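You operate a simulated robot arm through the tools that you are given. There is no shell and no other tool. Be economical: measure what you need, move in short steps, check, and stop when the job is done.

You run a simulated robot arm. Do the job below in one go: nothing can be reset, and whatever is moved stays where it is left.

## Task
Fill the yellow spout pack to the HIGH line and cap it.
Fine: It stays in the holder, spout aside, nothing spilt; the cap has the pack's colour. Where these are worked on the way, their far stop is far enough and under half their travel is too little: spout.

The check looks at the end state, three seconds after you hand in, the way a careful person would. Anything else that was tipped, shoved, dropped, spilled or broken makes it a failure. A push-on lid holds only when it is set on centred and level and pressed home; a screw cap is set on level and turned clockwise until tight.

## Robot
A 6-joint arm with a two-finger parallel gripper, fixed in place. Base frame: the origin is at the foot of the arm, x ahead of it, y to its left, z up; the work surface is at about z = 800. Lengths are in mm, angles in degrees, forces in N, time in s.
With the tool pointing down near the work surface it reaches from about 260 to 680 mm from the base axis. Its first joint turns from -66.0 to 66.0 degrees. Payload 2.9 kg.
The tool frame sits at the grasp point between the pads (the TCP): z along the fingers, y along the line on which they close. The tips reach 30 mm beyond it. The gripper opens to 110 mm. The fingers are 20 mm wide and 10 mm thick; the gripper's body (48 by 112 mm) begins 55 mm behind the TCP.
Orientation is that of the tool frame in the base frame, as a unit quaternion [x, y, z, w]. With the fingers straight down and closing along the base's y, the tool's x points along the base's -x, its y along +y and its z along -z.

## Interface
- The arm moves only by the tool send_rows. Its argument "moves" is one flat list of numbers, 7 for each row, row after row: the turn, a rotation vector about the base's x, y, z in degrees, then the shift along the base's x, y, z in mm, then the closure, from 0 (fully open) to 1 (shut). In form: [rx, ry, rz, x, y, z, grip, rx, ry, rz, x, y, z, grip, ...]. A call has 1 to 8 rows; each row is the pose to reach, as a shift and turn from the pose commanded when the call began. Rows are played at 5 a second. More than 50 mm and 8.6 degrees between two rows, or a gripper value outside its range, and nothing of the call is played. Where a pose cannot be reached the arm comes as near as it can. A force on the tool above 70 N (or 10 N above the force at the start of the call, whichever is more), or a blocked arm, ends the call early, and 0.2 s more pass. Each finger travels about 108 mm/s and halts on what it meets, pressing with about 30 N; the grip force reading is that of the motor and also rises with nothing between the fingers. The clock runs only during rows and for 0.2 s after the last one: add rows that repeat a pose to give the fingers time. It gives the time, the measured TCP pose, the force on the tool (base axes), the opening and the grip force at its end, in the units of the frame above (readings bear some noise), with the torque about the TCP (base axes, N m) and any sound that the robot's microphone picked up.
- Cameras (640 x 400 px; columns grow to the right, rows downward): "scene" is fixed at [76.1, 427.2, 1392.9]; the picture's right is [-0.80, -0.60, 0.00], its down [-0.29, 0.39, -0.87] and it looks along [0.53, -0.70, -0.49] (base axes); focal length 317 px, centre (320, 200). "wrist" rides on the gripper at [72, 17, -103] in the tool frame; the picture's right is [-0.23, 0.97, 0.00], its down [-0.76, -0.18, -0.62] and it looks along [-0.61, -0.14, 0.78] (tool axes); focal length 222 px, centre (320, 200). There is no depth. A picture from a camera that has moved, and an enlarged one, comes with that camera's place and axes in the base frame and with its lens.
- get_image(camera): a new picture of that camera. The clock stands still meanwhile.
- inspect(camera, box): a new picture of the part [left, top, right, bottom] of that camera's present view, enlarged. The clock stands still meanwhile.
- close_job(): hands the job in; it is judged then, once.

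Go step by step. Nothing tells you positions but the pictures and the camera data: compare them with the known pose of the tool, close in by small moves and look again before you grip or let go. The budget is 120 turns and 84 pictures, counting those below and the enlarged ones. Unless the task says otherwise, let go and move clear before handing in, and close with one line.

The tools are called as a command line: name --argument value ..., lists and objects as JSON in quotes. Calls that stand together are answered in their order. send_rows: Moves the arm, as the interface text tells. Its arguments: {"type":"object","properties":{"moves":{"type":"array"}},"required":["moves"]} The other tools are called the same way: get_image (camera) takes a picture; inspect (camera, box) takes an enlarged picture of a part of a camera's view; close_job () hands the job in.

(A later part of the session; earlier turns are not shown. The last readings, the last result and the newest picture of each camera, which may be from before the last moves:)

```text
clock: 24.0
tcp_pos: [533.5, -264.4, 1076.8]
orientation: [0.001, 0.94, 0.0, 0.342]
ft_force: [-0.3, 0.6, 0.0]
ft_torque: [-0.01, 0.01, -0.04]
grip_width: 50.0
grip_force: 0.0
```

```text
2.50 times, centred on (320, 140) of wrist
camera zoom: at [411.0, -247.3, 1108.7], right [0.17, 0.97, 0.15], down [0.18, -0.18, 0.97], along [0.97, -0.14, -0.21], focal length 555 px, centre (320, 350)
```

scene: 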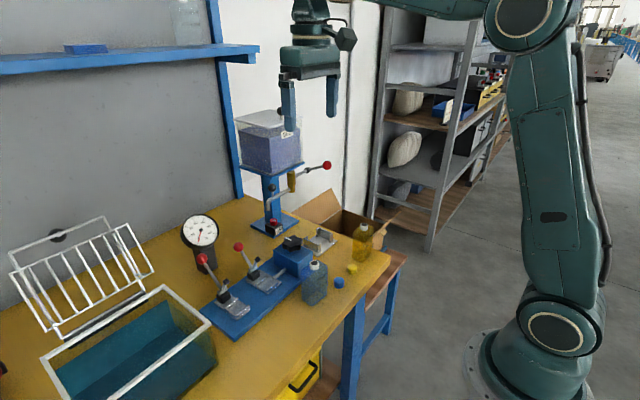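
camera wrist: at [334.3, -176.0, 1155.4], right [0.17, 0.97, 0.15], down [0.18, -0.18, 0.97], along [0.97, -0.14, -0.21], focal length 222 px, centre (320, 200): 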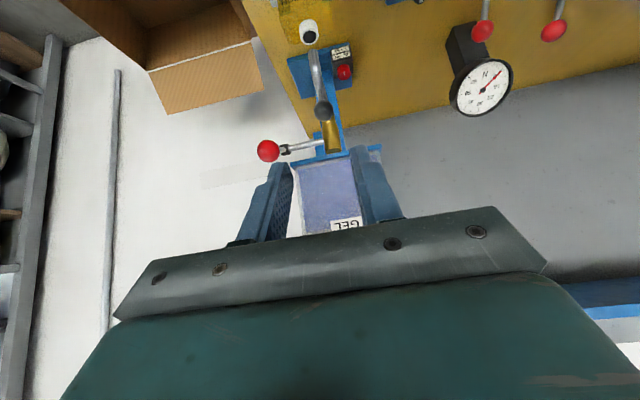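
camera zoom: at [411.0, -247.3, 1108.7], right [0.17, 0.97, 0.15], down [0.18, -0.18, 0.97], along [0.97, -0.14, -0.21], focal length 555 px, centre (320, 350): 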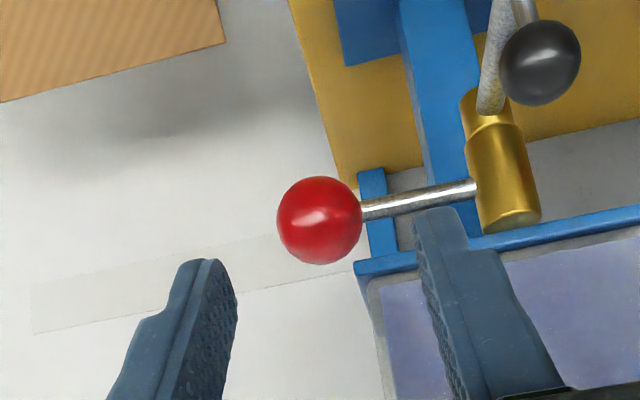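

The ball is centred between the fingers. I'll advance and grip it.

send_rows --moves '[0, 0, 0, 14, 0, -17, 0.545, 0, 0, 0, 28, 0, -34, 0.545, 0, 0, 0, 28, 0, -34, 0.7, 0, 0, 0, 28, 0, -34, 0.8, 0, 0, 0, 28, 0, -34, 0.82]'

inspect --camera "wrist" --box '[220, 60, 420, 220]'

```text
clock: 25.2
tcp_pos: [559.6, -265.4, 1042.8]
orientation: [0.002, 0.939, -0.001, 0.343]
ft_force: [7.0, -14.2, -3.1]
ft_torque: [-0.19, -0.05, -0.2]
grip_width: 26.6
grip_force: 45.1
```

```text
2.50 times, centred on (320, 140) of wrist
camera zoom: at [438.7, -247.8, 1074.7], right [0.18, 0.97, 0.14], down [0.18, -0.18, 0.97], along [0.97, -0.15, -0.21], focal length 555 px, centre (320, 350)
```

zoom: 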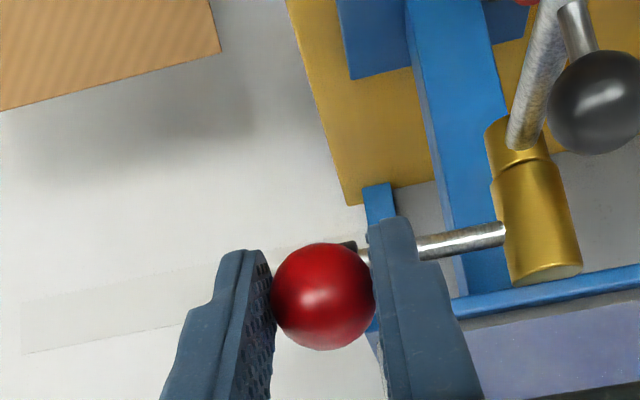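

I have the ball. I'll press the lever down about 10° as a test and check force and flow.

send_rows --moves '[0, 0, 0, -2.5, -0.7, -6, 0.82, 0, 0, 0, -5.1, -1, -14, 0.82]'

inspect --camera "scene" --box '[280, 150, 360, 250]'

```text
clock: 25.8
tcp_pos: [556.0, -265.4, 1032.2]
orientation: [0.0, 0.938, -0.002, 0.347]
ft_force: [2.1, -12.5, 16.0]
ft_torque: [-0.17, -1.49, -0.18]
grip_width: 27.2
grip_force: 45.0
```

```text
4.00 times, centred on (320, 200) of scene
camera zoom: at [75.9, 427.0, 1393.0], right [-0.8, -0.6, 0.0], down [-0.29, 0.39, -0.87], along [0.53, -0.7, -0.49], focal length 1266 px, centre (320, 200)
```

zoom: 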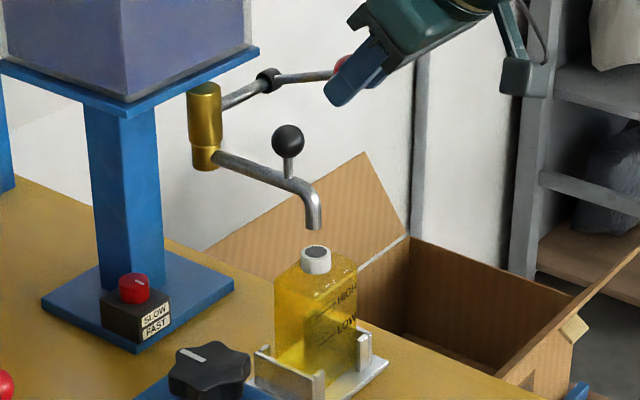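

The lever goes down with moderate resistance and there is no flow yet. I'll press another 10° and look.

send_rows --moves '[0, 0, 0, -1.5, -0.5, -7, 0.82, 0, 0, 0, -2.5, -1, -14, 0.82]'

inspect --camera "scene" --box '[295, 185, 355, 250]'

```text
clock: 26.4
tcp_pos: [553.2, -265.5, 1015.7]
orientation: [-0.002, 0.939, 0.0, 0.345]
ft_force: [-1.9, -10.6, 16.5]
ft_torque: [-0.08, -1.4, -0.15]
grip_width: 26.9
grip_force: 44.9
```

```text
6.15 times, centred on (325, 218) of scene
camera zoom: at [75.7, 427.1, 1393.0], right [-0.8, -0.6, 0.0], down [-0.29, 0.39, -0.87], along [0.53, -0.7, -0.49], focal length 1948 px, centre (289, 92)
```

zoom: 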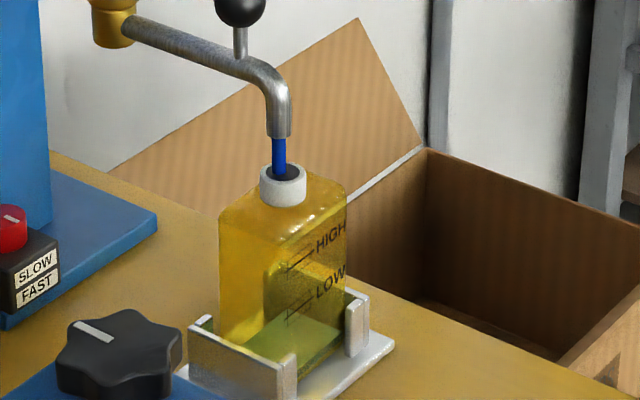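

Blue gel is flowing cleanly into the mouth. I'll hold briefly and watch the level.

send_rows --moves '[0, 0, 0, 0, 0, 0, 0.82, 0, 0, 0, 0, 0, 0, 0.82, 0, 0, 0, 0, 0, 0, 0.82]'

inspect --camera "scene" --box '[315, 205, 355, 245]'

```text
clock: 27.2
tcp_pos: [553.7, -264.5, 1016.7]
orientation: [0.0, 0.939, -0.001, 0.344]
ft_force: [-0.2, -10.5, 15.3]
ft_torque: [-0.07, -1.33, -0.13]
grip_width: 26.7
grip_force: 45.1
```

```text
10.00 times, centred on (335, 225) of scene
camera zoom: at [75.8, 427.0, 1393.0], right [-0.8, -0.6, 0.0], down [-0.29, 0.39, -0.87], along [0.53, -0.7, -0.49], focal length 3166 px, centre (170, -50)
```

zoom: 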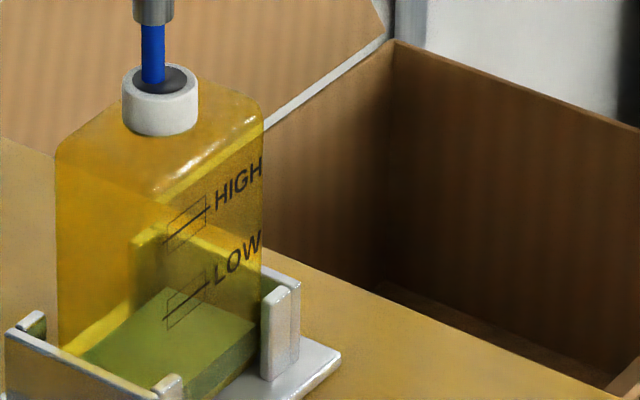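

The gel surface is roughly 54 mm below HIGH. I'll continue another 1.6 s and measure the rate.

send_rows --moves '[0, 0, 0, 0, 0, 0, 0.82, 0, 0, 0, 0, 0, 0, 0.82, 0, 0, 0, 0, 0, 0, 0.82, 0, 0, 0, 0, 0, 0, 0.82, 0, 0, 0, 0, 0, 0, 0.82, 0, 0, 0, 0, 0, 0, 0.82, 0, 0, 0, 0, 0, 0, 0.82]'

inspect --camera "scene" --box '[315, 205, 355, 245]'

```text
clock: 28.8
tcp_pos: [551.8, -265.7, 1015.5]
orientation: [0.0, 0.939, -0.001, 0.344]
ft_force: [3.9, -11.5, 10.8]
ft_torque: [-0.09, -1.01, -0.17]
grip_width: 26.7
grip_force: 44.7
```

```text
10.00 times, centred on (335, 225) of scene
camera zoom: at [76.0, 427.0, 1393.0], right [-0.8, -0.6, 0.0], down [-0.29, 0.39, -0.87], along [0.53, -0.7, -0.49], focal length 3166 px, centre (170, -50)
```

zoom: 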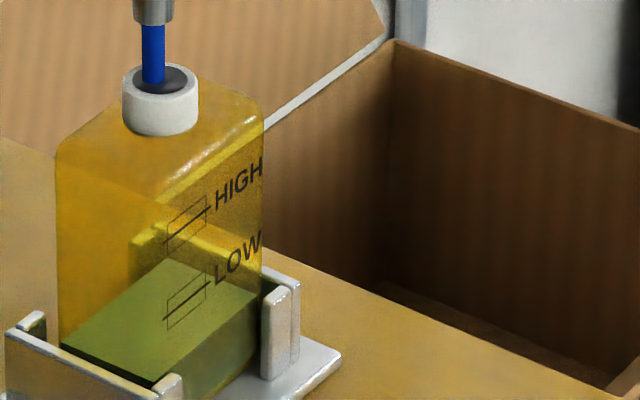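

The rate is about 24 px/s with about 130 px left to HIGH. I'll hold another ~3.2 s, then check.

send_rows --moves '[0, 0, 0, 0, 0, 0, 0.82, 0, 0, 0, 0, 0, 0, 0.82, 0, 0, 0, 0, 0, 0, 0.82, 0, 0, 0, 0, 0, 0, 0.82, 0, 0, 0, 0, 0, 0, 0.82, 0, 0, 0, 0, 0, 0, 0.82, 0, 0, 0, 0, 0, 0, 0.82, 0, 0, 0, 0, 0, 0, 0.82]'

send_rows --moves '[0, 0, 0, 0, 0, 0, 0.82, 0, 0, 0, 0, 0, 0, 0.82, 0, 0, 0, 0, 0, 0, 0.82, 0, 0, 0, 0, 0, 0, 0.82, 0, 0, 0, 0, 0, 0, 0.82, 0, 0, 0, 0, 0, 0, 0.82]'

inspect --camera "scene" --box '[315, 205, 355, 245]'

```text
clock: 30.6
tcp_pos: [552.4, -264.9, 1014.7]
orientation: [0.0, 0.94, 0.0, 0.342]
ft_force: [7.8, -11.8, 8.1]
ft_torque: [-0.12, -0.74, -0.19]
grip_width: 27.1
grip_force: 44.3
```

```text
clock: 32.0
tcp_pos: [552.8, -266.5, 1015.2]
orientation: [-0.001, 0.939, 0.0, 0.343]
ft_force: [7.7, -13.7, 6.2]
ft_torque: [-0.11, -0.56, -0.23]
grip_width: 26.7
grip_force: 44.6
```

```text
10.00 times, centred on (335, 225) of scene
camera zoom: at [76.2, 426.9, 1393.0], right [-0.8, -0.6, 0.0], down [-0.29, 0.39, -0.87], along [0.53, -0.7, -0.49], focal length 3166 px, centre (170, -50)
```

zoom: 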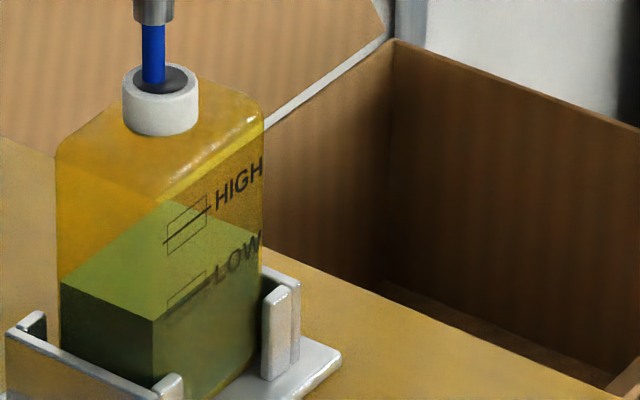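

64 px remain at about 21 px/s. I'll hold 2.0 s more and check.

send_rows --moves '[0, 0, 0, 0, 0, 0, 0.82, 0, 0, 0, 0, 0, 0, 0.82, 0, 0, 0, 0, 0, 0, 0.82, 0, 0, 0, 0, 0, 0, 0.82, 0, 0, 0, 0, 0, 0, 0.82, 0, 0, 0, 0, 0, 0, 0.82, 0, 0, 0, 0, 0, 0, 0.82, 0, 0, 0, 0, 0, 0, 0.82]'

inspect --camera "scene" --box '[315, 205, 355, 245]'

```text
clock: 33.8
tcp_pos: [553.5, -263.9, 1015.1]
orientation: [0.0, 0.939, -0.001, 0.343]
ft_force: [9.1, -15.5, 3.7]
ft_torque: [-0.1, -0.39, -0.2]
grip_width: 26.5
grip_force: 45.0
```

```text
10.00 times, centred on (335, 225) of scene
camera zoom: at [76.3, 426.8, 1393.0], right [-0.8, -0.6, 0.0], down [-0.29, 0.39, -0.87], along [0.53, -0.7, -0.49], focal length 3166 px, centre (170, -50)
```

zoom: 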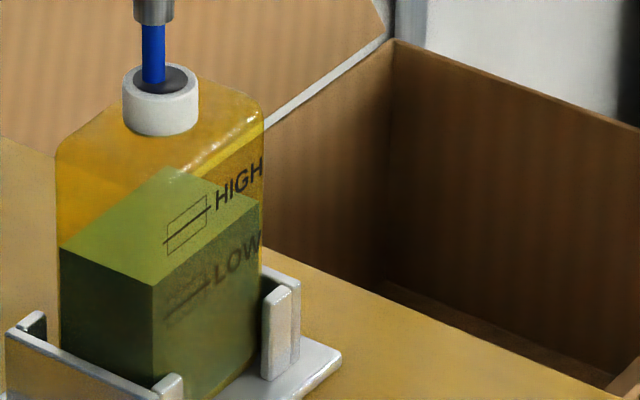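

About 31 px remain (1.6 s). I'll hold 1.0 s and then raise the lever closed, allowing for run-on.

send_rows --moves '[0, 0, 0, 0, 0, 0, 0.82, 0, 0, 0, 0, 0, 0, 0.82, 0, 0, 0, 0, 0, 0, 0.82, 0, 0, 0, 0, 0, 0, 0.82, 0, 0, 0, 0, 0, 0, 0.82, 0, 0, 0, 2.5, 1, 14, 0.82, 0, 0, 0, 7.6, 1.5, 28, 0.82, 0, 0, 0, 7.6, 1.5, 28, 0.82]'

inspect --camera "scene" --box '[315, 205, 355, 245]'

```text
clock: 35.6
tcp_pos: [557.2, -264.9, 1040.9]
orientation: [0.004, 0.941, -0.001, 0.338]
ft_force: [-11.0, -15.9, -10.5]
ft_torque: [-0.11, 1.51, -0.27]
grip_width: 27.0
grip_force: 44.8
```

```text
10.00 times, centred on (335, 225) of scene
camera zoom: at [76.0, 426.7, 1393.1], right [-0.8, -0.6, 0.0], down [-0.29, 0.39, -0.87], along [0.53, -0.7, -0.49], focal length 3166 px, centre (170, -50)
```

zoom: 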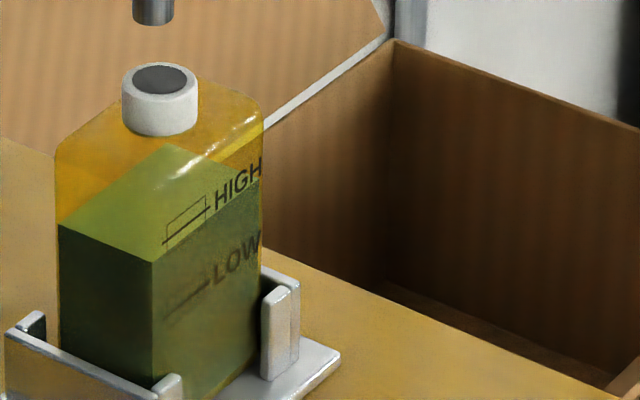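

The flow has stopped and the level is about 2 mm under HIGH. I'll look closer before a brief top-up.

inspect --camera "scene" --box '[326, 220, 344, 234]'

```text
16.00 times, centred on (335, 227) of scene
camera zoom: at [76.0, 426.7, 1393.1], right [-0.8, -0.6, 0.0], down [-0.29, 0.39, -0.87], along [0.53, -0.7, -0.49], focal length 5066 px, centre (80, -232)
```

zoom: 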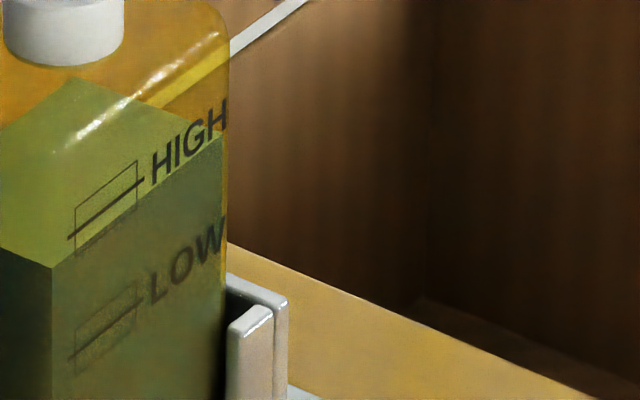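

The level is at the bottom of the tolerance band, so a short pulse of about 0.4 s should bring it to the line.

send_rows --moves '[0, 0, 0, -5.1, -0.5, -14, 0.82, 0, 0, 0, -7.6, -1.5, -28, 0.82, 0, 0, 0, -7.6, -1.5, -28, 0.82, 0, 0, 0, -5.1, -0.5, -14, 0.82, 0, 0, 0, 0, 0, 0, 0.82, 0, 0, 0, 0, 0, 1, 0.82, 0, 0, 0, 0, 0, 1, 0.82]'

inspect --camera "scene" --box '[326, 220, 344, 234]'

```text
clock: 37.2
tcp_pos: [559.2, -264.1, 1040.7]
orientation: [0.004, 0.941, -0.001, 0.339]
ft_force: [-2.4, -19.1, -16.3]
ft_torque: [-0.07, 1.48, -0.28]
grip_width: 26.8
grip_force: 45.1
```

```text
16.00 times, centred on (335, 227) of scene
camera zoom: at [76.3, 426.5, 1393.1], right [-0.8, -0.6, 0.0], down [-0.29, 0.39, -0.87], along [0.53, -0.7, -0.49], focal length 5066 px, centre (80, -232)
```

zoom: 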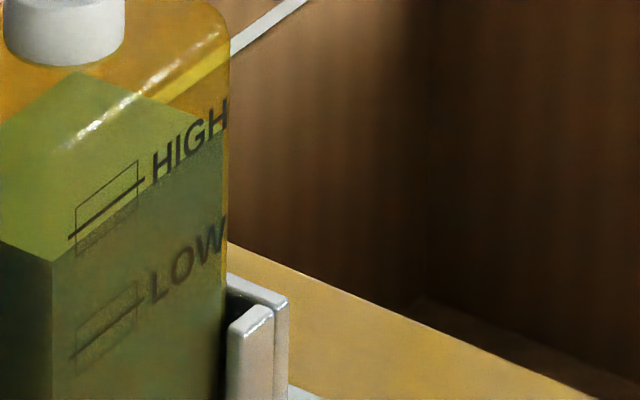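

The pulse gave about 1.2 mm and about 1.8 mm is still missing. One slightly longer pulse should close that.

send_rows --moves '[0, 0, 0, -5.1, -0.5, -15, 0.82, 0, 0, 0, -7.6, -1.5, -29, 0.82, 0, 0, 0, -7.6, -1.5, -29, 0.82, 0, 0, 0, -7.3, -1.5, -25, 0.82, 0, 0, 0, -5.1, -0.5, -15, 0.82, 0, 0, 0, 0, 0, 0, 0.82, 0, 0, 0, 0, 0, 0, 0.82, 0, 0, 0, 0, 0, 0, 0.82]'

inspect --camera "scene" --box '[326, 220, 344, 234]'

```text
clock: 39.0
tcp_pos: [560.2, -264.6, 1044.6]
orientation: [0.002, 0.94, -0.002, 0.341]
ft_force: [-1.4, -16.8, -4.7]
ft_torque: [-0.12, 0.07, -0.29]
grip_width: 28.5
grip_force: 8.6
```

```text
16.00 times, centred on (335, 227) of scene
camera zoom: at [76.1, 426.7, 1393.1], right [-0.8, -0.6, 0.0], down [-0.29, 0.39, -0.87], along [0.53, -0.7, -0.49], focal length 5066 px, centre (80, -232)
```

zoom: 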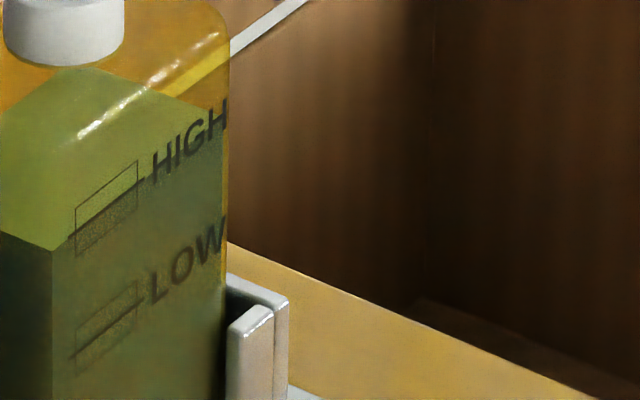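

The level is now right on HIGH. The grip reading changed, so I'll check the lever and stream.

inspect --camera "scene" --box '[280, 140, 370, 230]'

inspect --camera "wrist" --box '[220, 60, 420, 220]'

```text
4.44 times, centred on (325, 185) of scene
camera zoom: at [76.1, 426.7, 1393.1], right [-0.8, -0.6, 0.0], down [-0.29, 0.39, -0.87], along [0.53, -0.7, -0.49], focal length 1407 px, centre (298, 267)
```

zoom: 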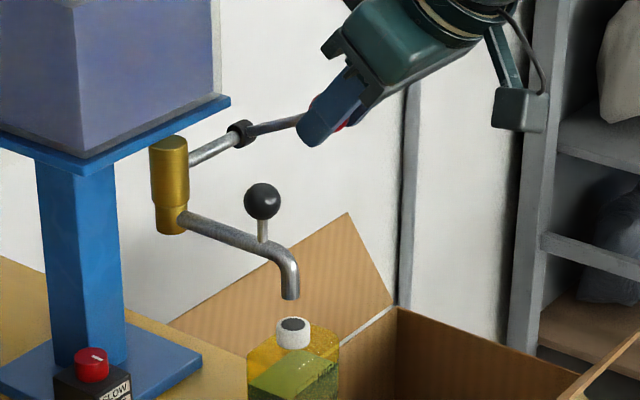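

```text
2.50 times, centred on (320, 140) of wrist
camera zoom: at [438.5, -247.2, 1075.6], right [0.18, 0.97, 0.14], down [0.18, -0.18, 0.97], along [0.97, -0.15, -0.21], focal length 555 px, centre (320, 350)
```

zoom: 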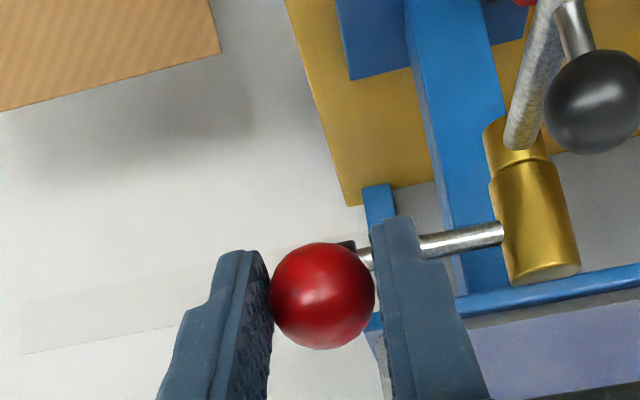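

The valve is closed, there is no stream, and the lever is back at its original position. I'll release it and back off.

send_rows --moves '[0, 0, 0, 0, 0, 0, 0.65, 0, 0, 0, 0, 0, 0, 0.545, 0, 0, 0, -20, 0, 24, 0.545, 0, 0, 0, -45, 0, 54, 0.545, 0, 0, 0, -70, 20, 75, 0.545, 0, 0, 0, -90, 50, 80, 0.6, 0, 0, 0, -100, 76, 75, 0.636, 0, 0, 0, -100, 76, 75, 0.636]'

inspect --camera "scene" --box '[260, 140, 380, 250]'

inspect --camera "wrist" --box '[220, 0, 420, 200]'

```text
clock: 40.8
tcp_pos: [457.4, -186.7, 1120.0]
orientation: [0.0, 0.94, 0.0, 0.342]
ft_force: [0.3, -0.7, -0.1]
ft_torque: [0.02, 0.05, 0.01]
grip_width: 40.1
grip_force: 0.1
```

```text
3.64 times, centred on (320, 195) of scene
camera zoom: at [76.1, 427.2, 1392.9], right [-0.8, -0.6, 0.0], down [-0.29, 0.39, -0.87], along [0.53, -0.7, -0.49], focal length 1151 px, centre (320, 218)
```

zoom: 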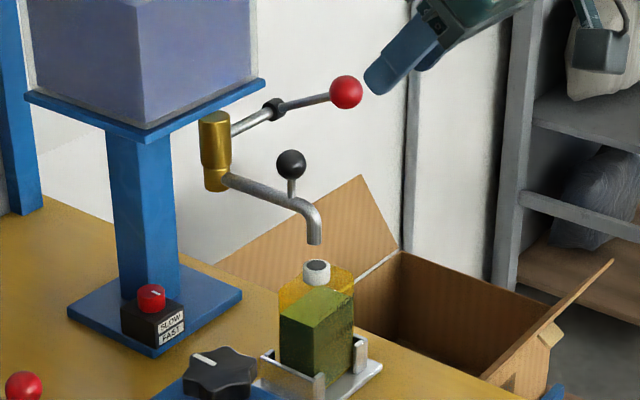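

```text
2.00 times, centred on (320, 100) of wrist
camera zoom: at [337.3, -169.7, 1151.4], right [0.17, 0.97, 0.15], down [0.18, -0.18, 0.97], along [0.97, -0.14, -0.21], focal length 444 px, centre (320, 400)
```

zoom: 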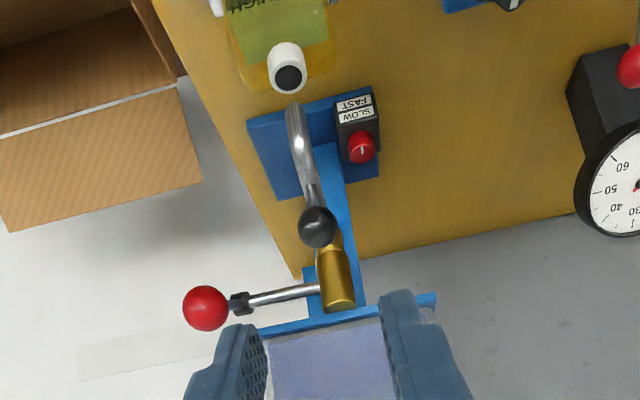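

Now I'll grip the spout knob again to swing it aside.

send_rows --moves '[0, 0, 0, 24, -4.8, -27, 0.636, 0, 0, 0, 48, -4.8, -54, 0.636, 0, 0, 0, 72, -4.8, -82, 0.636, 0, 0, 0, 94, -4.8, -107.5, 0.636, 0, 0, 0, 94, -4.8, -107.5, 0.75, 0, 0, 0, 94, -4.8, -107.5, 0.85, 0, 0, 0, 94, -4.8, -107.5, 0.85]'

inspect --camera "wrist" --box '[200, 30, 440, 220]'

```text
clock: 42.4
tcp_pos: [553.5, -189.6, 1011.4]
orientation: [0.0, 0.94, 0.0, 0.342]
ft_force: [4.4, 8.6, -1.5]
ft_torque: [0.08, 0.01, 0.18]
grip_width: 22.8
grip_force: 44.6
```

```text
2.11 times, centred on (320, 125) of wrist
camera zoom: at [432.7, -174.0, 1042.8], right [0.17, 0.97, 0.15], down [0.18, -0.18, 0.97], along [0.97, -0.14, -0.21], focal length 468 px, centre (320, 358)
```

zoom: 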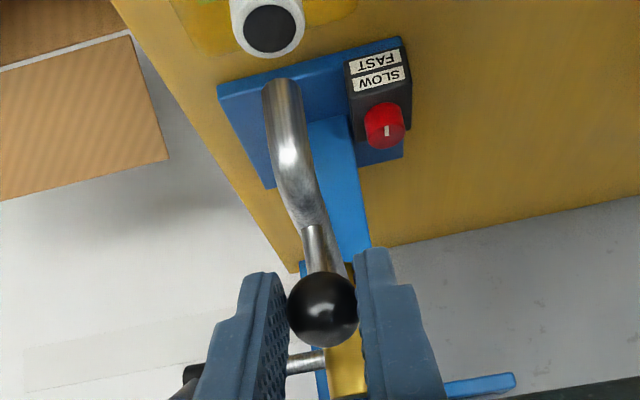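

I'm gripping it and will swing back along the reverse arc.

send_rows --moves '[0, 0, 0, 0.7, 10.6, 0, 0.85, 0, 0, 0, 2.8, 21, 0, 0.85, 0, 0, 0, 6.2, 31, 0, 0.85, 0, 0, 0, 10.9, 40.5, 0, 0.85, 0, 0, 0, 16.7, 49.3, 0, 0.85, 0, 0, 0, 23.7, 57.3, 0, 0.85]'

send_rows --moves '[0, 0, 0, 8, 7, 0, 0.85, 0, 0, 0, 16.8, 12.8, 0, 0.85, 0, 0, 0, 26.3, 17.5, 0, 0.85, 0, 0, 0, 36.3, 20.9, 0, 0.85, 0, 0, 0, 46.7, 23, 0, 0.85, 0, 0, 0, 56, 23.6, 0, 0.85]'

inspect --camera "scene" --box '[250, 140, 370, 250]'

```text
clock: 43.8
tcp_pos: [578.4, -134.8, 1011.0]
orientation: [0.001, 0.94, -0.001, 0.342]
ft_force: [-2.5, -5.7, -0.7]
ft_torque: [-0.07, -0.08, -0.47]
grip_width: 22.5
grip_force: 45.6
```

```text
clock: 45.2
tcp_pos: [632.3, -111.5, 1011.0]
orientation: [0.001, 0.94, -0.001, 0.341]
ft_force: [-20.6, -12.0, 1.4]
ft_torque: [-0.12, -0.54, -0.29]
grip_width: 23.1
grip_force: 45.0
```

```text
3.64 times, centred on (310, 195) of scene
camera zoom: at [75.5, 426.9, 1393.0], right [-0.8, -0.6, 0.0], down [-0.29, 0.39, -0.87], along [0.53, -0.7, -0.49], focal length 1151 px, centre (356, 218)
```

zoom: 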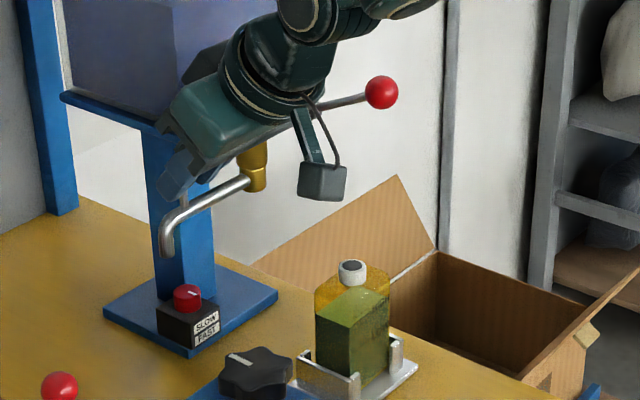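

The spout is back at its aside stop. I'll release, back out, and then go upright above the yellow cap (about (402,-154)).

send_rows --moves '[0, 0, 0, -1.5, -1, 0, 0.85, 0, 0, 0, -1.5, -1, 0, 0.7, 0, 0, 0, -1.5, -1, 0, 0.636, 0, 0, 0, -25, -1, 29, 0.636, 0, 0, 0, -55, -1, 64, 0.636, 0, 0, 0, -90, -1, 90, 0.636, 0, 0, 0, -130, -1, 110, 0.636]'

send_rows --moves '[0, 8, 0, -20, -8, -32, 0.6, 0, 16, 0, -40, -16, -64, 0.55, 0, 24, 0, -60, -25, -96, 0.55, 0, 32, 0, -80, -34, -128, 0.55, 0, 40, 0, -100, -43, -161, 0.55, 0, 40, 0, -100, -43, -165, 0.55]'

get_image --camera "wrist"

inspect --camera "scene" --box '[320, 220, 400, 300]'

```text
clock: 46.8
tcp_pos: [501.3, -111.2, 1120.5]
orientation: [0.0, 0.94, 0.0, 0.342]
ft_force: [0.0, 0.6, 0.1]
ft_torque: [-0.03, -0.02, 0.02]
grip_width: 40.2
grip_force: 0.1
```

```text
clock: 48.2
tcp_pos: [403.9, -154.5, 955.4]
orientation: [0.0, 1.0, 0.0, 0.0]
ft_force: [0.1, 0.1, 0.7]
ft_torque: [0.02, 0.01, -0.02]
grip_width: 49.4
grip_force: 0.1
```

```text
21 pictures are left
camera wrist: at [331.5, -137.9, 1059.3], right [0.23, 0.97, 0.0], down [0.76, -0.18, 0.62], along [0.61, -0.14, -0.78], focal length 222 px, centre (320, 200)
```

wrist: 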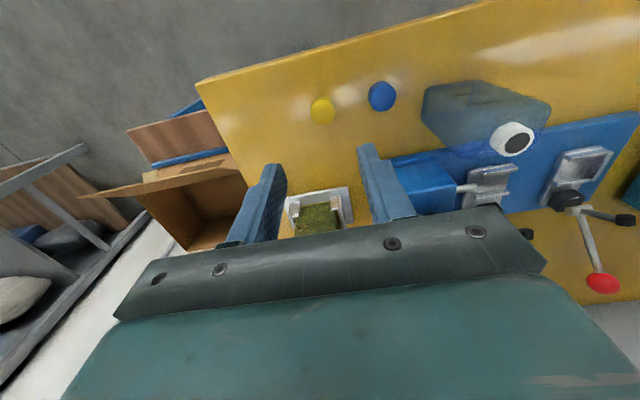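

```text
5.00 times, centred on (360, 260) of scene
camera zoom: at [76.1, 427.2, 1392.9], right [-0.8, -0.6, 0.0], down [-0.29, 0.39, -0.87], along [0.53, -0.7, -0.49], focal length 1583 px, centre (120, -100)
```

zoom: 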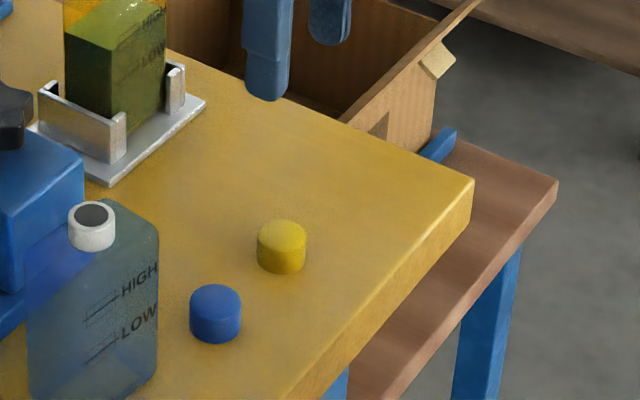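

I'll refine the cap position with an enlarged wrist view.

inspect --camera "wrist" --box '[280, 70, 400, 150]'

```text
5.00 times, centred on (340, 110) of wrist
camera zoom: at [331.5, -137.9, 1059.3], right [0.23, 0.97, 0.0], down [0.76, -0.18, 0.62], along [0.61, -0.14, -0.78], focal length 1111 px, centre (220, 650)
```

zoom: 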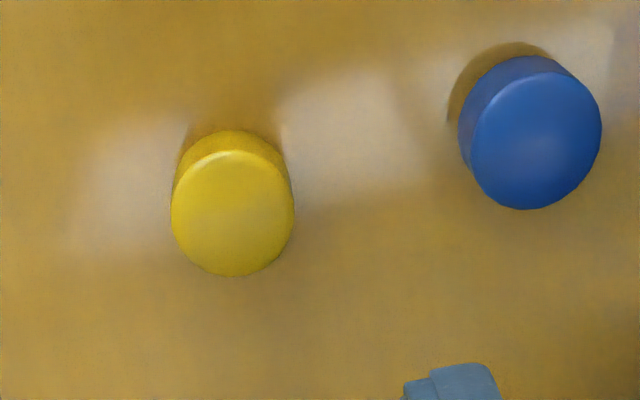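

The yellow cap is at about (403,-152) with its top near z≈820. I'll descend with the tips at about 806 and grip.

send_rows --moves '[0, 0, 0, -0.5, 2.3, -40, 0.55, 0, 0, 0, -0.5, 2.3, -80, 0.55, 0, 0, 0, -0.5, 2.3, -110, 0.55, 0, 0, 0, -0.5, 2.3, -119, 0.55, 0, 0, 0, -0.5, 2.3, -119, 0.55]'

inspect --camera "wrist" --box '[240, 60, 420, 180]'

inspect --camera "scene" --box '[335, 230, 395, 280]'

```text
clock: 49.4
tcp_pos: [403.2, -152.8, 837.0]
orientation: [0.0, 1.0, 0.0, 0.0]
ft_force: [0.1, 1.8, 0.0]
ft_torque: [-0.03, 0.02, -0.03]
grip_width: 49.5
grip_force: 0.1
```

```text
3.33 times, centred on (330, 120) of wrist
camera zoom: at [332.1, -136.2, 940.1], right [0.23, 0.97, 0.0], down [0.76, -0.18, 0.62], along [0.61, -0.14, -0.78], focal length 740 px, centre (287, 467)
```

zoom: 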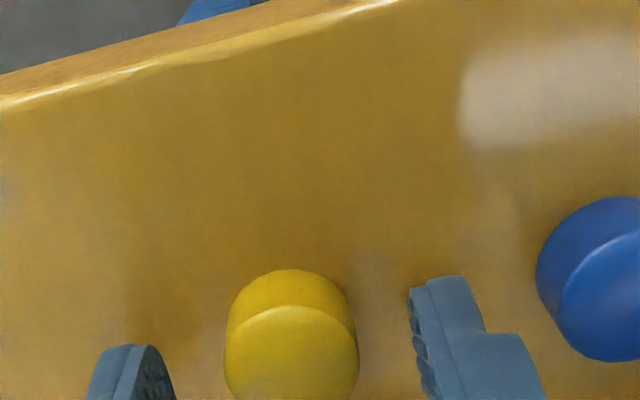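

```text
8.00 times, centred on (365, 255) of scene
camera zoom: at [76.1, 427.2, 1392.9], right [-0.8, -0.6, 0.0], down [-0.29, 0.39, -0.87], along [0.53, -0.7, -0.49], focal length 2533 px, centre (-40, -240)
```

zoom: 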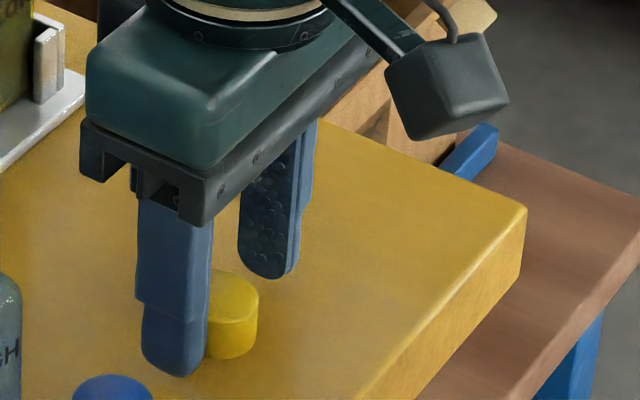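

The cap is centred between the fingers. I'll close.

send_rows --moves '[0, 0, 0, -0.5, 1, 0, 0.65, 0, 0, 0, -0.5, 1, 0, 0.75, 0, 0, 0, -0.5, 1, 0, 0.8, 0, 0, 0, -0.5, 1, 0, 0.8]'

```text
clock: 50.4
tcp_pos: [402.9, -151.3, 837.4]
orientation: [0.0, 1.0, 0.0, 0.0]
ft_force: [-0.3, 0.3, 0.6]
ft_torque: [0.01, -0.02, 0.01]
grip_width: 22.6
grip_force: 19.6
```

The width of 22.6 is smaller than expected and near the commanded value, so I'll check the grip.

inspect --camera "wrist" --box '[240, 80, 420, 200]'

```text
3.33 times, centred on (330, 140) of wrist
camera zoom: at [331.2, -135.1, 940.3], right [0.23, 0.97, 0.0], down [0.76, -0.18, 0.62], along [0.61, -0.14, -0.78], focal length 740 px, centre (287, 400)
```

zoom: 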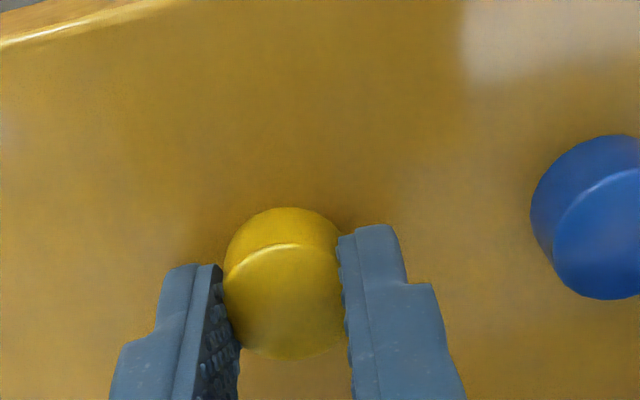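

The cap is centred in the grip and the command was just near its width. I'll tighten and lift.

send_rows --moves '[0, 0, 0, 0, 0, 0, 0.88, 0, 0, 0, 0, 0, 0, 0.88, 0, 0, 0, 0, 0, 20, 0.88, 0, 0, 0, 0, 0, 60, 0.88, 0, 0, 0, 0, 0, 100, 0.88, 0, 0, 0, 0, 0, 120, 0.88, 0, 0, 0, 0, 0, 120, 0.88]'

inspect --camera "wrist" --box '[250, 100, 410, 220]'

inspect --camera "scene" --box '[300, 180, 380, 250]'

```text
clock: 52.0
tcp_pos: [402.4, -152.0, 958.3]
orientation: [0.0, 1.0, 0.0, 0.0]
ft_force: [-0.8, 0.2, 0.0]
ft_torque: [0.02, 0.04, -0.04]
grip_width: 15.5
grip_force: 29.8
```

```text
3.33 times, centred on (330, 160) of wrist
camera zoom: at [331.0, -134.4, 1060.7], right [0.23, 0.97, 0.0], down [0.76, -0.18, 0.62], along [0.61, -0.14, -0.78], focal length 740 px, centre (287, 333)
```

zoom: 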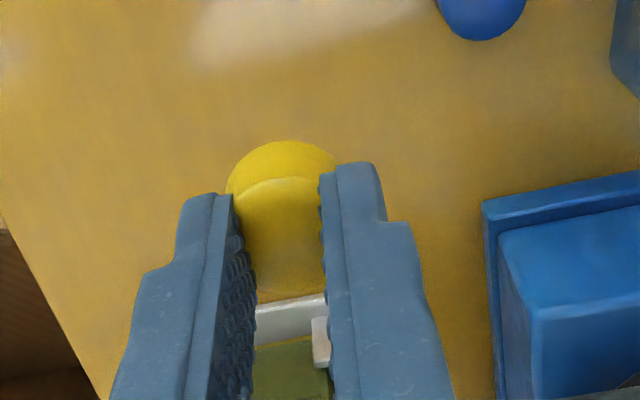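

```text
5.71 times, centred on (340, 215) of scene
camera zoom: at [76.1, 427.2, 1392.9], right [-0.8, -0.6, 0.0], down [-0.29, 0.39, -0.87], along [0.53, -0.7, -0.49], focal length 1809 px, centre (206, 114)
```

zoom: 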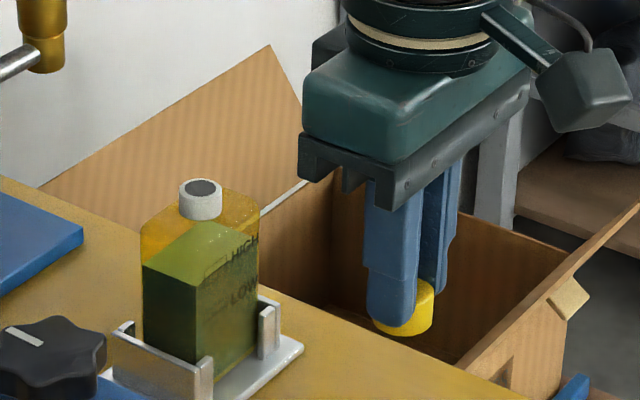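

The width fell to 15.5 mm, so the cap may be pinched off-centre. I'll look closely.

inspect --camera "scene" --box '[338, 220, 368, 242]'

```text
16.00 times, centred on (353, 231) of scene
camera zoom: at [76.1, 427.2, 1392.9], right [-0.8, -0.6, 0.0], down [-0.29, 0.39, -0.87], along [0.53, -0.7, -0.49], focal length 5066 px, centre (-208, -296)
```

zoom: 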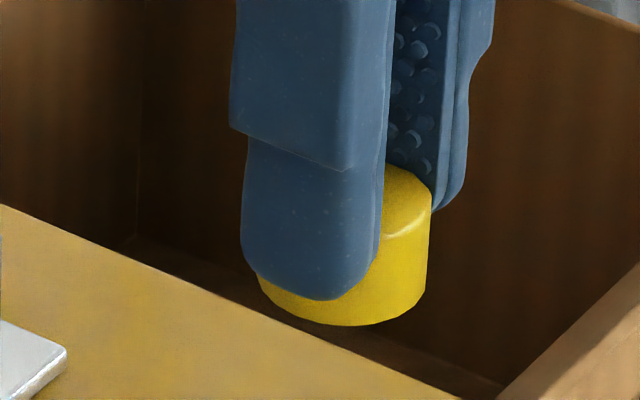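

The cap is level, gripped about centrally and seems slightly soft, so I won't squeeze more. I'll carry it above the pack's mouth (about (547.8,-191.3)) and check alignment.

send_rows --moves '[0, 0, 0, 20, -6, 20, 0.88, 0, 0, 0, 55, -15, 25, 0.88, 0, 0, 0, 95, -26, 25, 0.88, 0, 0, 0, 130, -36, 20, 0.88, 0, 0, 0, 144, -39.3, 10, 0.88, 0, 0, 0, 144, -39.3, 0, 0.88, 0, 0, 0, 144, -39.3, 0, 0.88]'

inspect --camera "scene" --box '[310, 192, 340, 222]'

inspect --camera "wrist" --box '[260, 100, 380, 210]'

```text
clock: 53.6
tcp_pos: [546.6, -190.1, 957.8]
orientation: [0.0, 1.0, 0.0, 0.001]
ft_force: [1.2, 0.3, 0.3]
ft_torque: [0.01, -0.01, -0.02]
grip_width: 15.1
grip_force: 29.8
```

```text
13.33 times, centred on (325, 207) of scene
camera zoom: at [76.1, 427.2, 1392.9], right [-0.8, -0.6, 0.0], down [-0.29, 0.39, -0.87], along [0.53, -0.7, -0.49], focal length 4221 px, centre (253, 107)
```

zoom: 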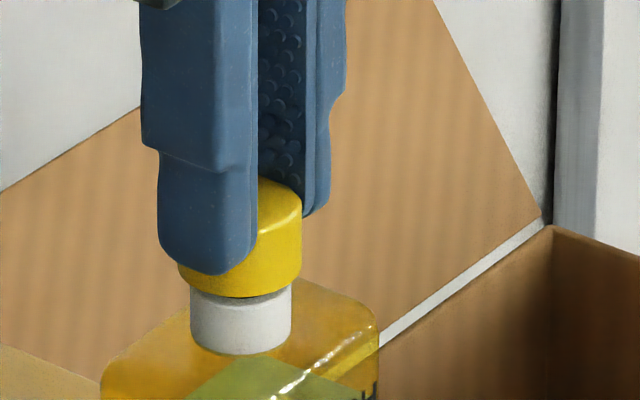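

```text
3.64 times, centred on (320, 155) of wrist
camera zoom: at [474.3, -173.6, 1060.3], right [0.23, 0.97, 0.0], down [0.76, -0.18, 0.62], along [0.61, -0.14, -0.78], focal length 808 px, centre (320, 364)
```

zoom: 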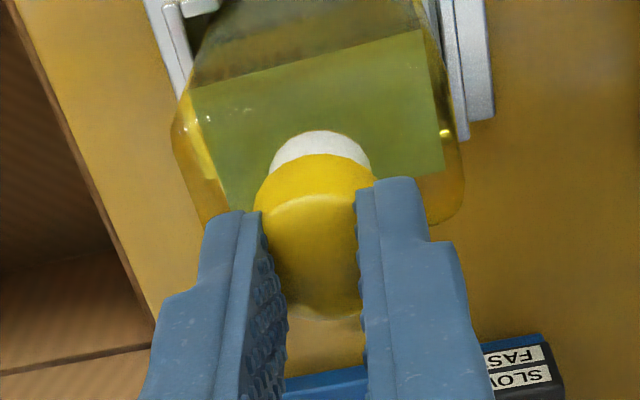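

The cap and mouth line up within about 1 mm laterally in both views. I'll lower slowly and watch the force.

send_rows --moves '[0, 0, 0, 0, 0.4, -3, 0.88, 0, 0, 0, 0, 0.4, -6, 0.88, 0, 0, 0, 0, 0.4, -8, 0.88, 0, 0, 0, 0, 0.4, -10, 0.88]'

inspect --camera "scene" --box '[310, 192, 340, 222]'

```text
clock: 54.6
tcp_pos: [548.3, -190.6, 950.4]
orientation: [0.0, 1.0, -0.001, 0.005]
ft_force: [-5.7, -0.1, 35.0]
ft_torque: [-0.01, 0.05, 0.04]
grip_width: 15.9
grip_force: 30.2
heard: snap
```

```text
13.33 times, centred on (325, 207) of scene
camera zoom: at [75.4, 427.4, 1392.9], right [-0.8, -0.6, 0.0], down [-0.29, 0.39, -0.87], along [0.53, -0.7, -0.49], focal length 4221 px, centre (253, 107)
```

zoom: 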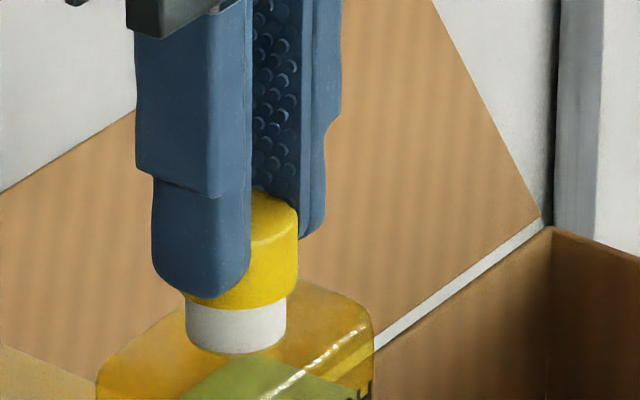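

I heard a snap at 35 N. I'll press slightly more to make sure it's home, then release gently.

send_rows --moves '[0, 0, 0, 0, 0, -1.5, 0.88, 0, 0, 0, 0, 0, -3, 0.88]'

```text
clock: 55.2
tcp_pos: [548.7, -189.8, 948.1]
orientation: [0.0, 1.0, -0.001, 0.005]
ft_force: [-2.7, 0.1, 34.0]
ft_torque: [0.04, 0.02, -0.01]
grip_width: 15.9
grip_force: 30.1
```

The force holds steady, so the fingers may be slipping on the cap. I'll unload, open, rise and look.

send_rows --moves '[0, 0, 0, 0, 0, 2, 0.85, 0, 0, 0, 0, 0, 3, 0.78, 0, 0, 0, 0, 0, 3, 0.65, 0, 0, 0, 0, 0, 3, 0.6, 0, 0, 0, 0, 0, 25, 0.6, 0, 0, 0, 0, 0, 60, 0.6, 0, 0, 0, -40, 0, 75, 0.6]'

inspect --camera "scene" --box '[305, 192, 345, 232]'

inspect --camera "wrist" --box '[250, 60, 410, 220]'

```text
clock: 56.8
tcp_pos: [507.0, -191.0, 1018.9]
orientation: [0.0, 1.0, 0.001, -0.001]
ft_force: [-0.1, -0.2, 0.3]
ft_torque: [0.0, -0.03, 0.0]
grip_width: 43.9
grip_force: 0.1
heard: snap
```

```text
10.00 times, centred on (325, 212) of scene
camera zoom: at [76.1, 427.2, 1392.9], right [-0.8, -0.6, 0.0], down [-0.29, 0.39, -0.87], along [0.53, -0.7, -0.49], focal length 3166 px, centre (270, 80)
```

zoom: 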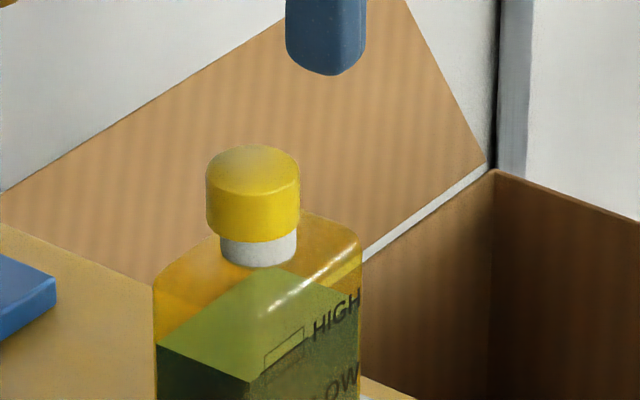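

```text
2.50 times, centred on (330, 140) of wrist
camera zoom: at [434.0, -174.8, 1122.0], right [0.23, 0.97, 0.0], down [0.76, -0.18, 0.62], along [0.61, -0.14, -0.78], focal length 555 px, centre (295, 350)
```

zoom: 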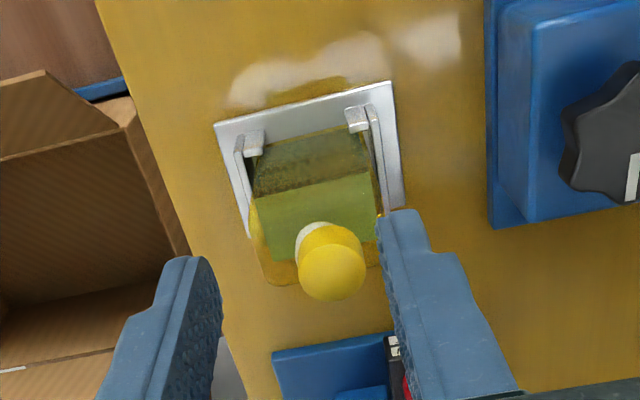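

A second snap came on release, and the cap now sits about 3 mm off centre in +y and probably not home. I'll re-grip it gently, centred on the mouth at y≈-190.5, to recentre and press again.

send_rows --moves '[0, 0, 0, 20, 0.5, 0, 0.55, 0, 0, 0, 40, 0.5, -10, 0.55, 0, 0, 0, 40, 0.5, -40, 0.55, 0, 0, 0, 40, 0.5, -68, 0.55, 0, 0, 0, 40, 0.5, -68, 0.68, 0, 0, 0, 40, 0.5, -68, 0.76, 0, 0, 0, 40, 0.5, -68, 0.79, 0, 0, 0, 40, 0.5, -68, 0.79]'

inspect --camera "scene" --box '[305, 192, 345, 232]'

```text
clock: 58.6
tcp_pos: [546.7, -191.2, 952.2]
orientation: [0.0, 1.0, -0.001, 0.001]
ft_force: [-0.7, 0.3, 0.3]
ft_torque: [-0.03, 0.01, 0.01]
grip_width: 23.9
grip_force: 0.6
```

```text
10.00 times, centred on (325, 212) of scene
camera zoom: at [76.1, 427.2, 1392.9], right [-0.8, -0.6, 0.0], down [-0.29, 0.39, -0.87], along [0.53, -0.7, -0.49], focal length 3166 px, centre (270, 80)
```

zoom: 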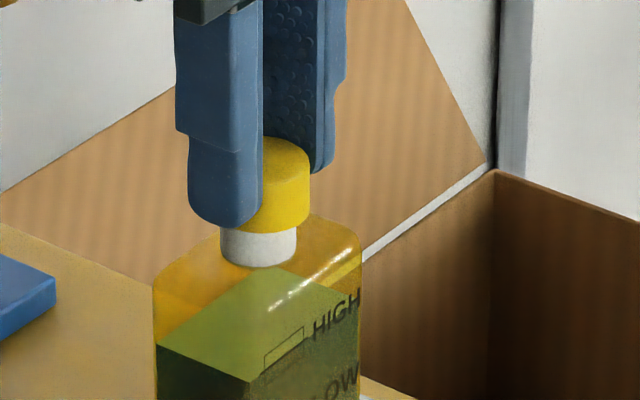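

The fingertips taper, so gripping only at the tips is unreliable. I'll open, go 10 mm lower (still clear of the pack's shoulders) and close to centre the cap on the mouth.

send_rows --moves '[0, 0, 0, 0, 0, 0, 0.65, 0, 0, 0, 0, 0, 0, 0.6, 0, 0, 0, 0, 0.3, -5, 0.6, 0, 0, 0, 0, 0.3, -10, 0.6, 0, 0, 0, 0, 0.3, -10, 0.68, 0, 0, 0, 0, 0.3, -10, 0.74, 0, 0, 0, 0, 0.3, -10, 0.78, 0, 0, 0, 0, 0.3, -10, 0.78]'

inspect --camera "scene" --box '[305, 192, 345, 232]'

```text
clock: 60.4
tcp_pos: [547.2, -190.0, 941.9]
orientation: [0.0, 1.0, 0.0, 0.0]
ft_force: [0.0, 0.9, 0.2]
ft_torque: [-0.01, -0.02, 0.01]
grip_width: 25.1
grip_force: 9.3
```

```text
10.00 times, centred on (325, 212) of scene
camera zoom: at [76.1, 427.2, 1392.9], right [-0.8, -0.6, 0.0], down [-0.29, 0.39, -0.87], along [0.53, -0.7, -0.49], focal length 3166 px, centre (270, 80)
```

zoom: 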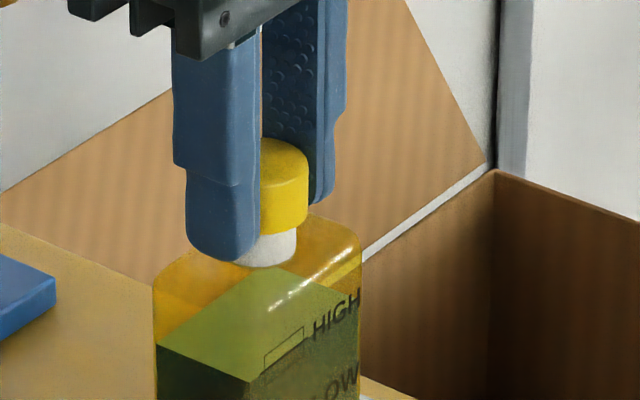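

The cap is now held properly at 25.1 mm. I'll take one wrist view to judge the remaining offset from the spout.

inspect --camera "wrist" --box '[260, 100, 380, 200]'

```text
4.00 times, centred on (320, 150) of wrist
camera zoom: at [474.9, -173.1, 1044.5], right [0.23, 0.97, 0.0], down [0.76, -0.18, 0.62], along [0.61, -0.14, -0.78], focal length 888 px, centre (320, 400)
```

zoom: 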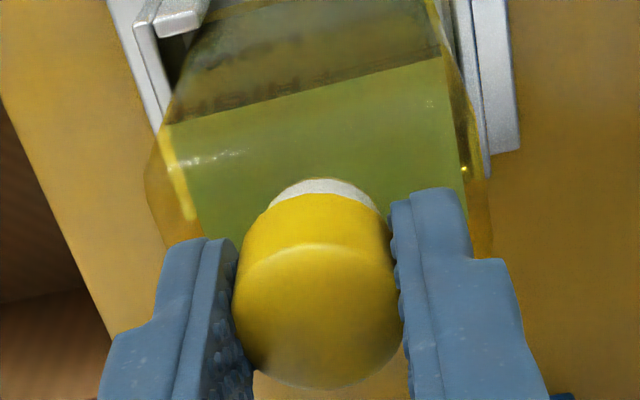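

The spout centre is about (+0.8,+1.3) mm from the cap. I'll lift slightly, shift, and press down with a firmer grip.

send_rows --moves '[0, 0, 0, 0, 0, 0, 0.82, 0, 0, 0, 0, 0, 2.5, 0.82, 0, 0, 0, 0.8, 1.3, 2.5, 0.82, 0, 0, 0, 0.8, 1.3, 0.5, 0.82, 0, 0, 0, 0.8, 1.3, -1.5, 0.82, 0, 0, 0, 0.8, 1.3, -3.5, 0.82]'

```text
clock: 61.8
tcp_pos: [548.8, -187.6, 939.7]
orientation: [0.0, 1.0, 0.0, 0.002]
ft_force: [-2.3, 2.2, 19.2]
ft_torque: [0.09, 0.13, -0.01]
grip_width: 21.7
grip_force: 29.6
```

send_rows --moves '[0, 0, 0, 0, 0, -1.5, 0.82, 0, 0, 0, 0, 0, -3, 0.82, 0, 0, 0, 0, 0, -4, 0.82]'

inspect --camera "scene" --box '[305, 192, 345, 232]'

```text
clock: 62.6
tcp_pos: [548.7, -187.6, 935.4]
orientation: [0.0, 1.0, -0.002, 0.003]
ft_force: [1.2, 3.0, 29.0]
ft_torque: [0.08, 0.04, -0.06]
grip_width: 21.7
grip_force: 30.3
```

```text
10.00 times, centred on (325, 212) of scene
camera zoom: at [75.6, 427.4, 1392.9], right [-0.8, -0.6, 0.0], down [-0.29, 0.39, -0.87], along [0.53, -0.7, -0.49], focal length 3166 px, centre (270, 80)
```

zoom: 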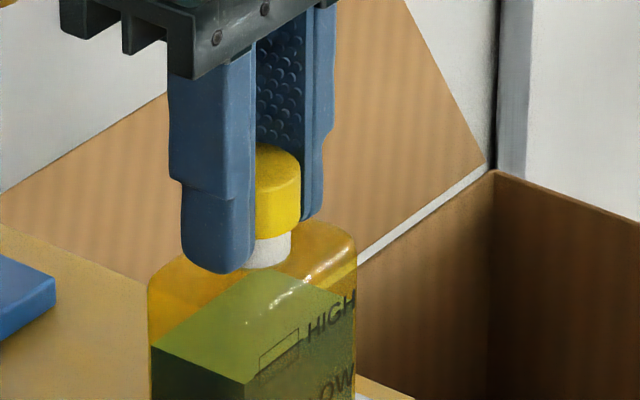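

Laterally the cap is concentric with the spout. I'll release without lifting, rise, close the fingers and press from the top.

send_rows --moves '[0, 0, 0, 0, 0, 2, 0.75, 0, 0, 0, 0, 0, 2, 0.62, 0, 0, 0, 0, 0, 2, 0.6, 0, 0, 0, 0, 0, 25, 0.6, 0, 0, 0, 0, 0, 50, 0.6, 0, 0, 0, 0, 0, 50, 0.85, 0, 0, 0, 0, 0, 50, 1.0, 0, 0, 0, 0, 0, 50, 1.0]'

inspect --camera "scene" --box '[305, 192, 345, 232]'

```text
clock: 64.4
tcp_pos: [548.3, -186.7, 983.2]
orientation: [0.0, 1.0, 0.0, -0.001]
ft_force: [0.5, -0.9, 0.3]
ft_torque: [-0.03, 0.01, -0.02]
grip_width: 0.0
grip_force: 29.7
```

```text
10.00 times, centred on (325, 212) of scene
camera zoom: at [76.1, 427.2, 1392.9], right [-0.8, -0.6, 0.0], down [-0.29, 0.39, -0.87], along [0.53, -0.7, -0.49], focal length 3166 px, centre (270, 80)
```

zoom: 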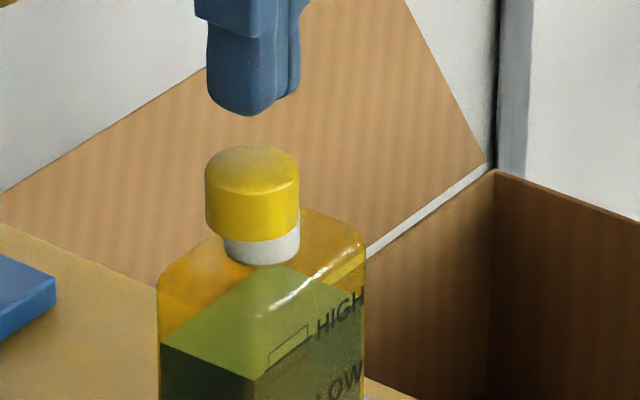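

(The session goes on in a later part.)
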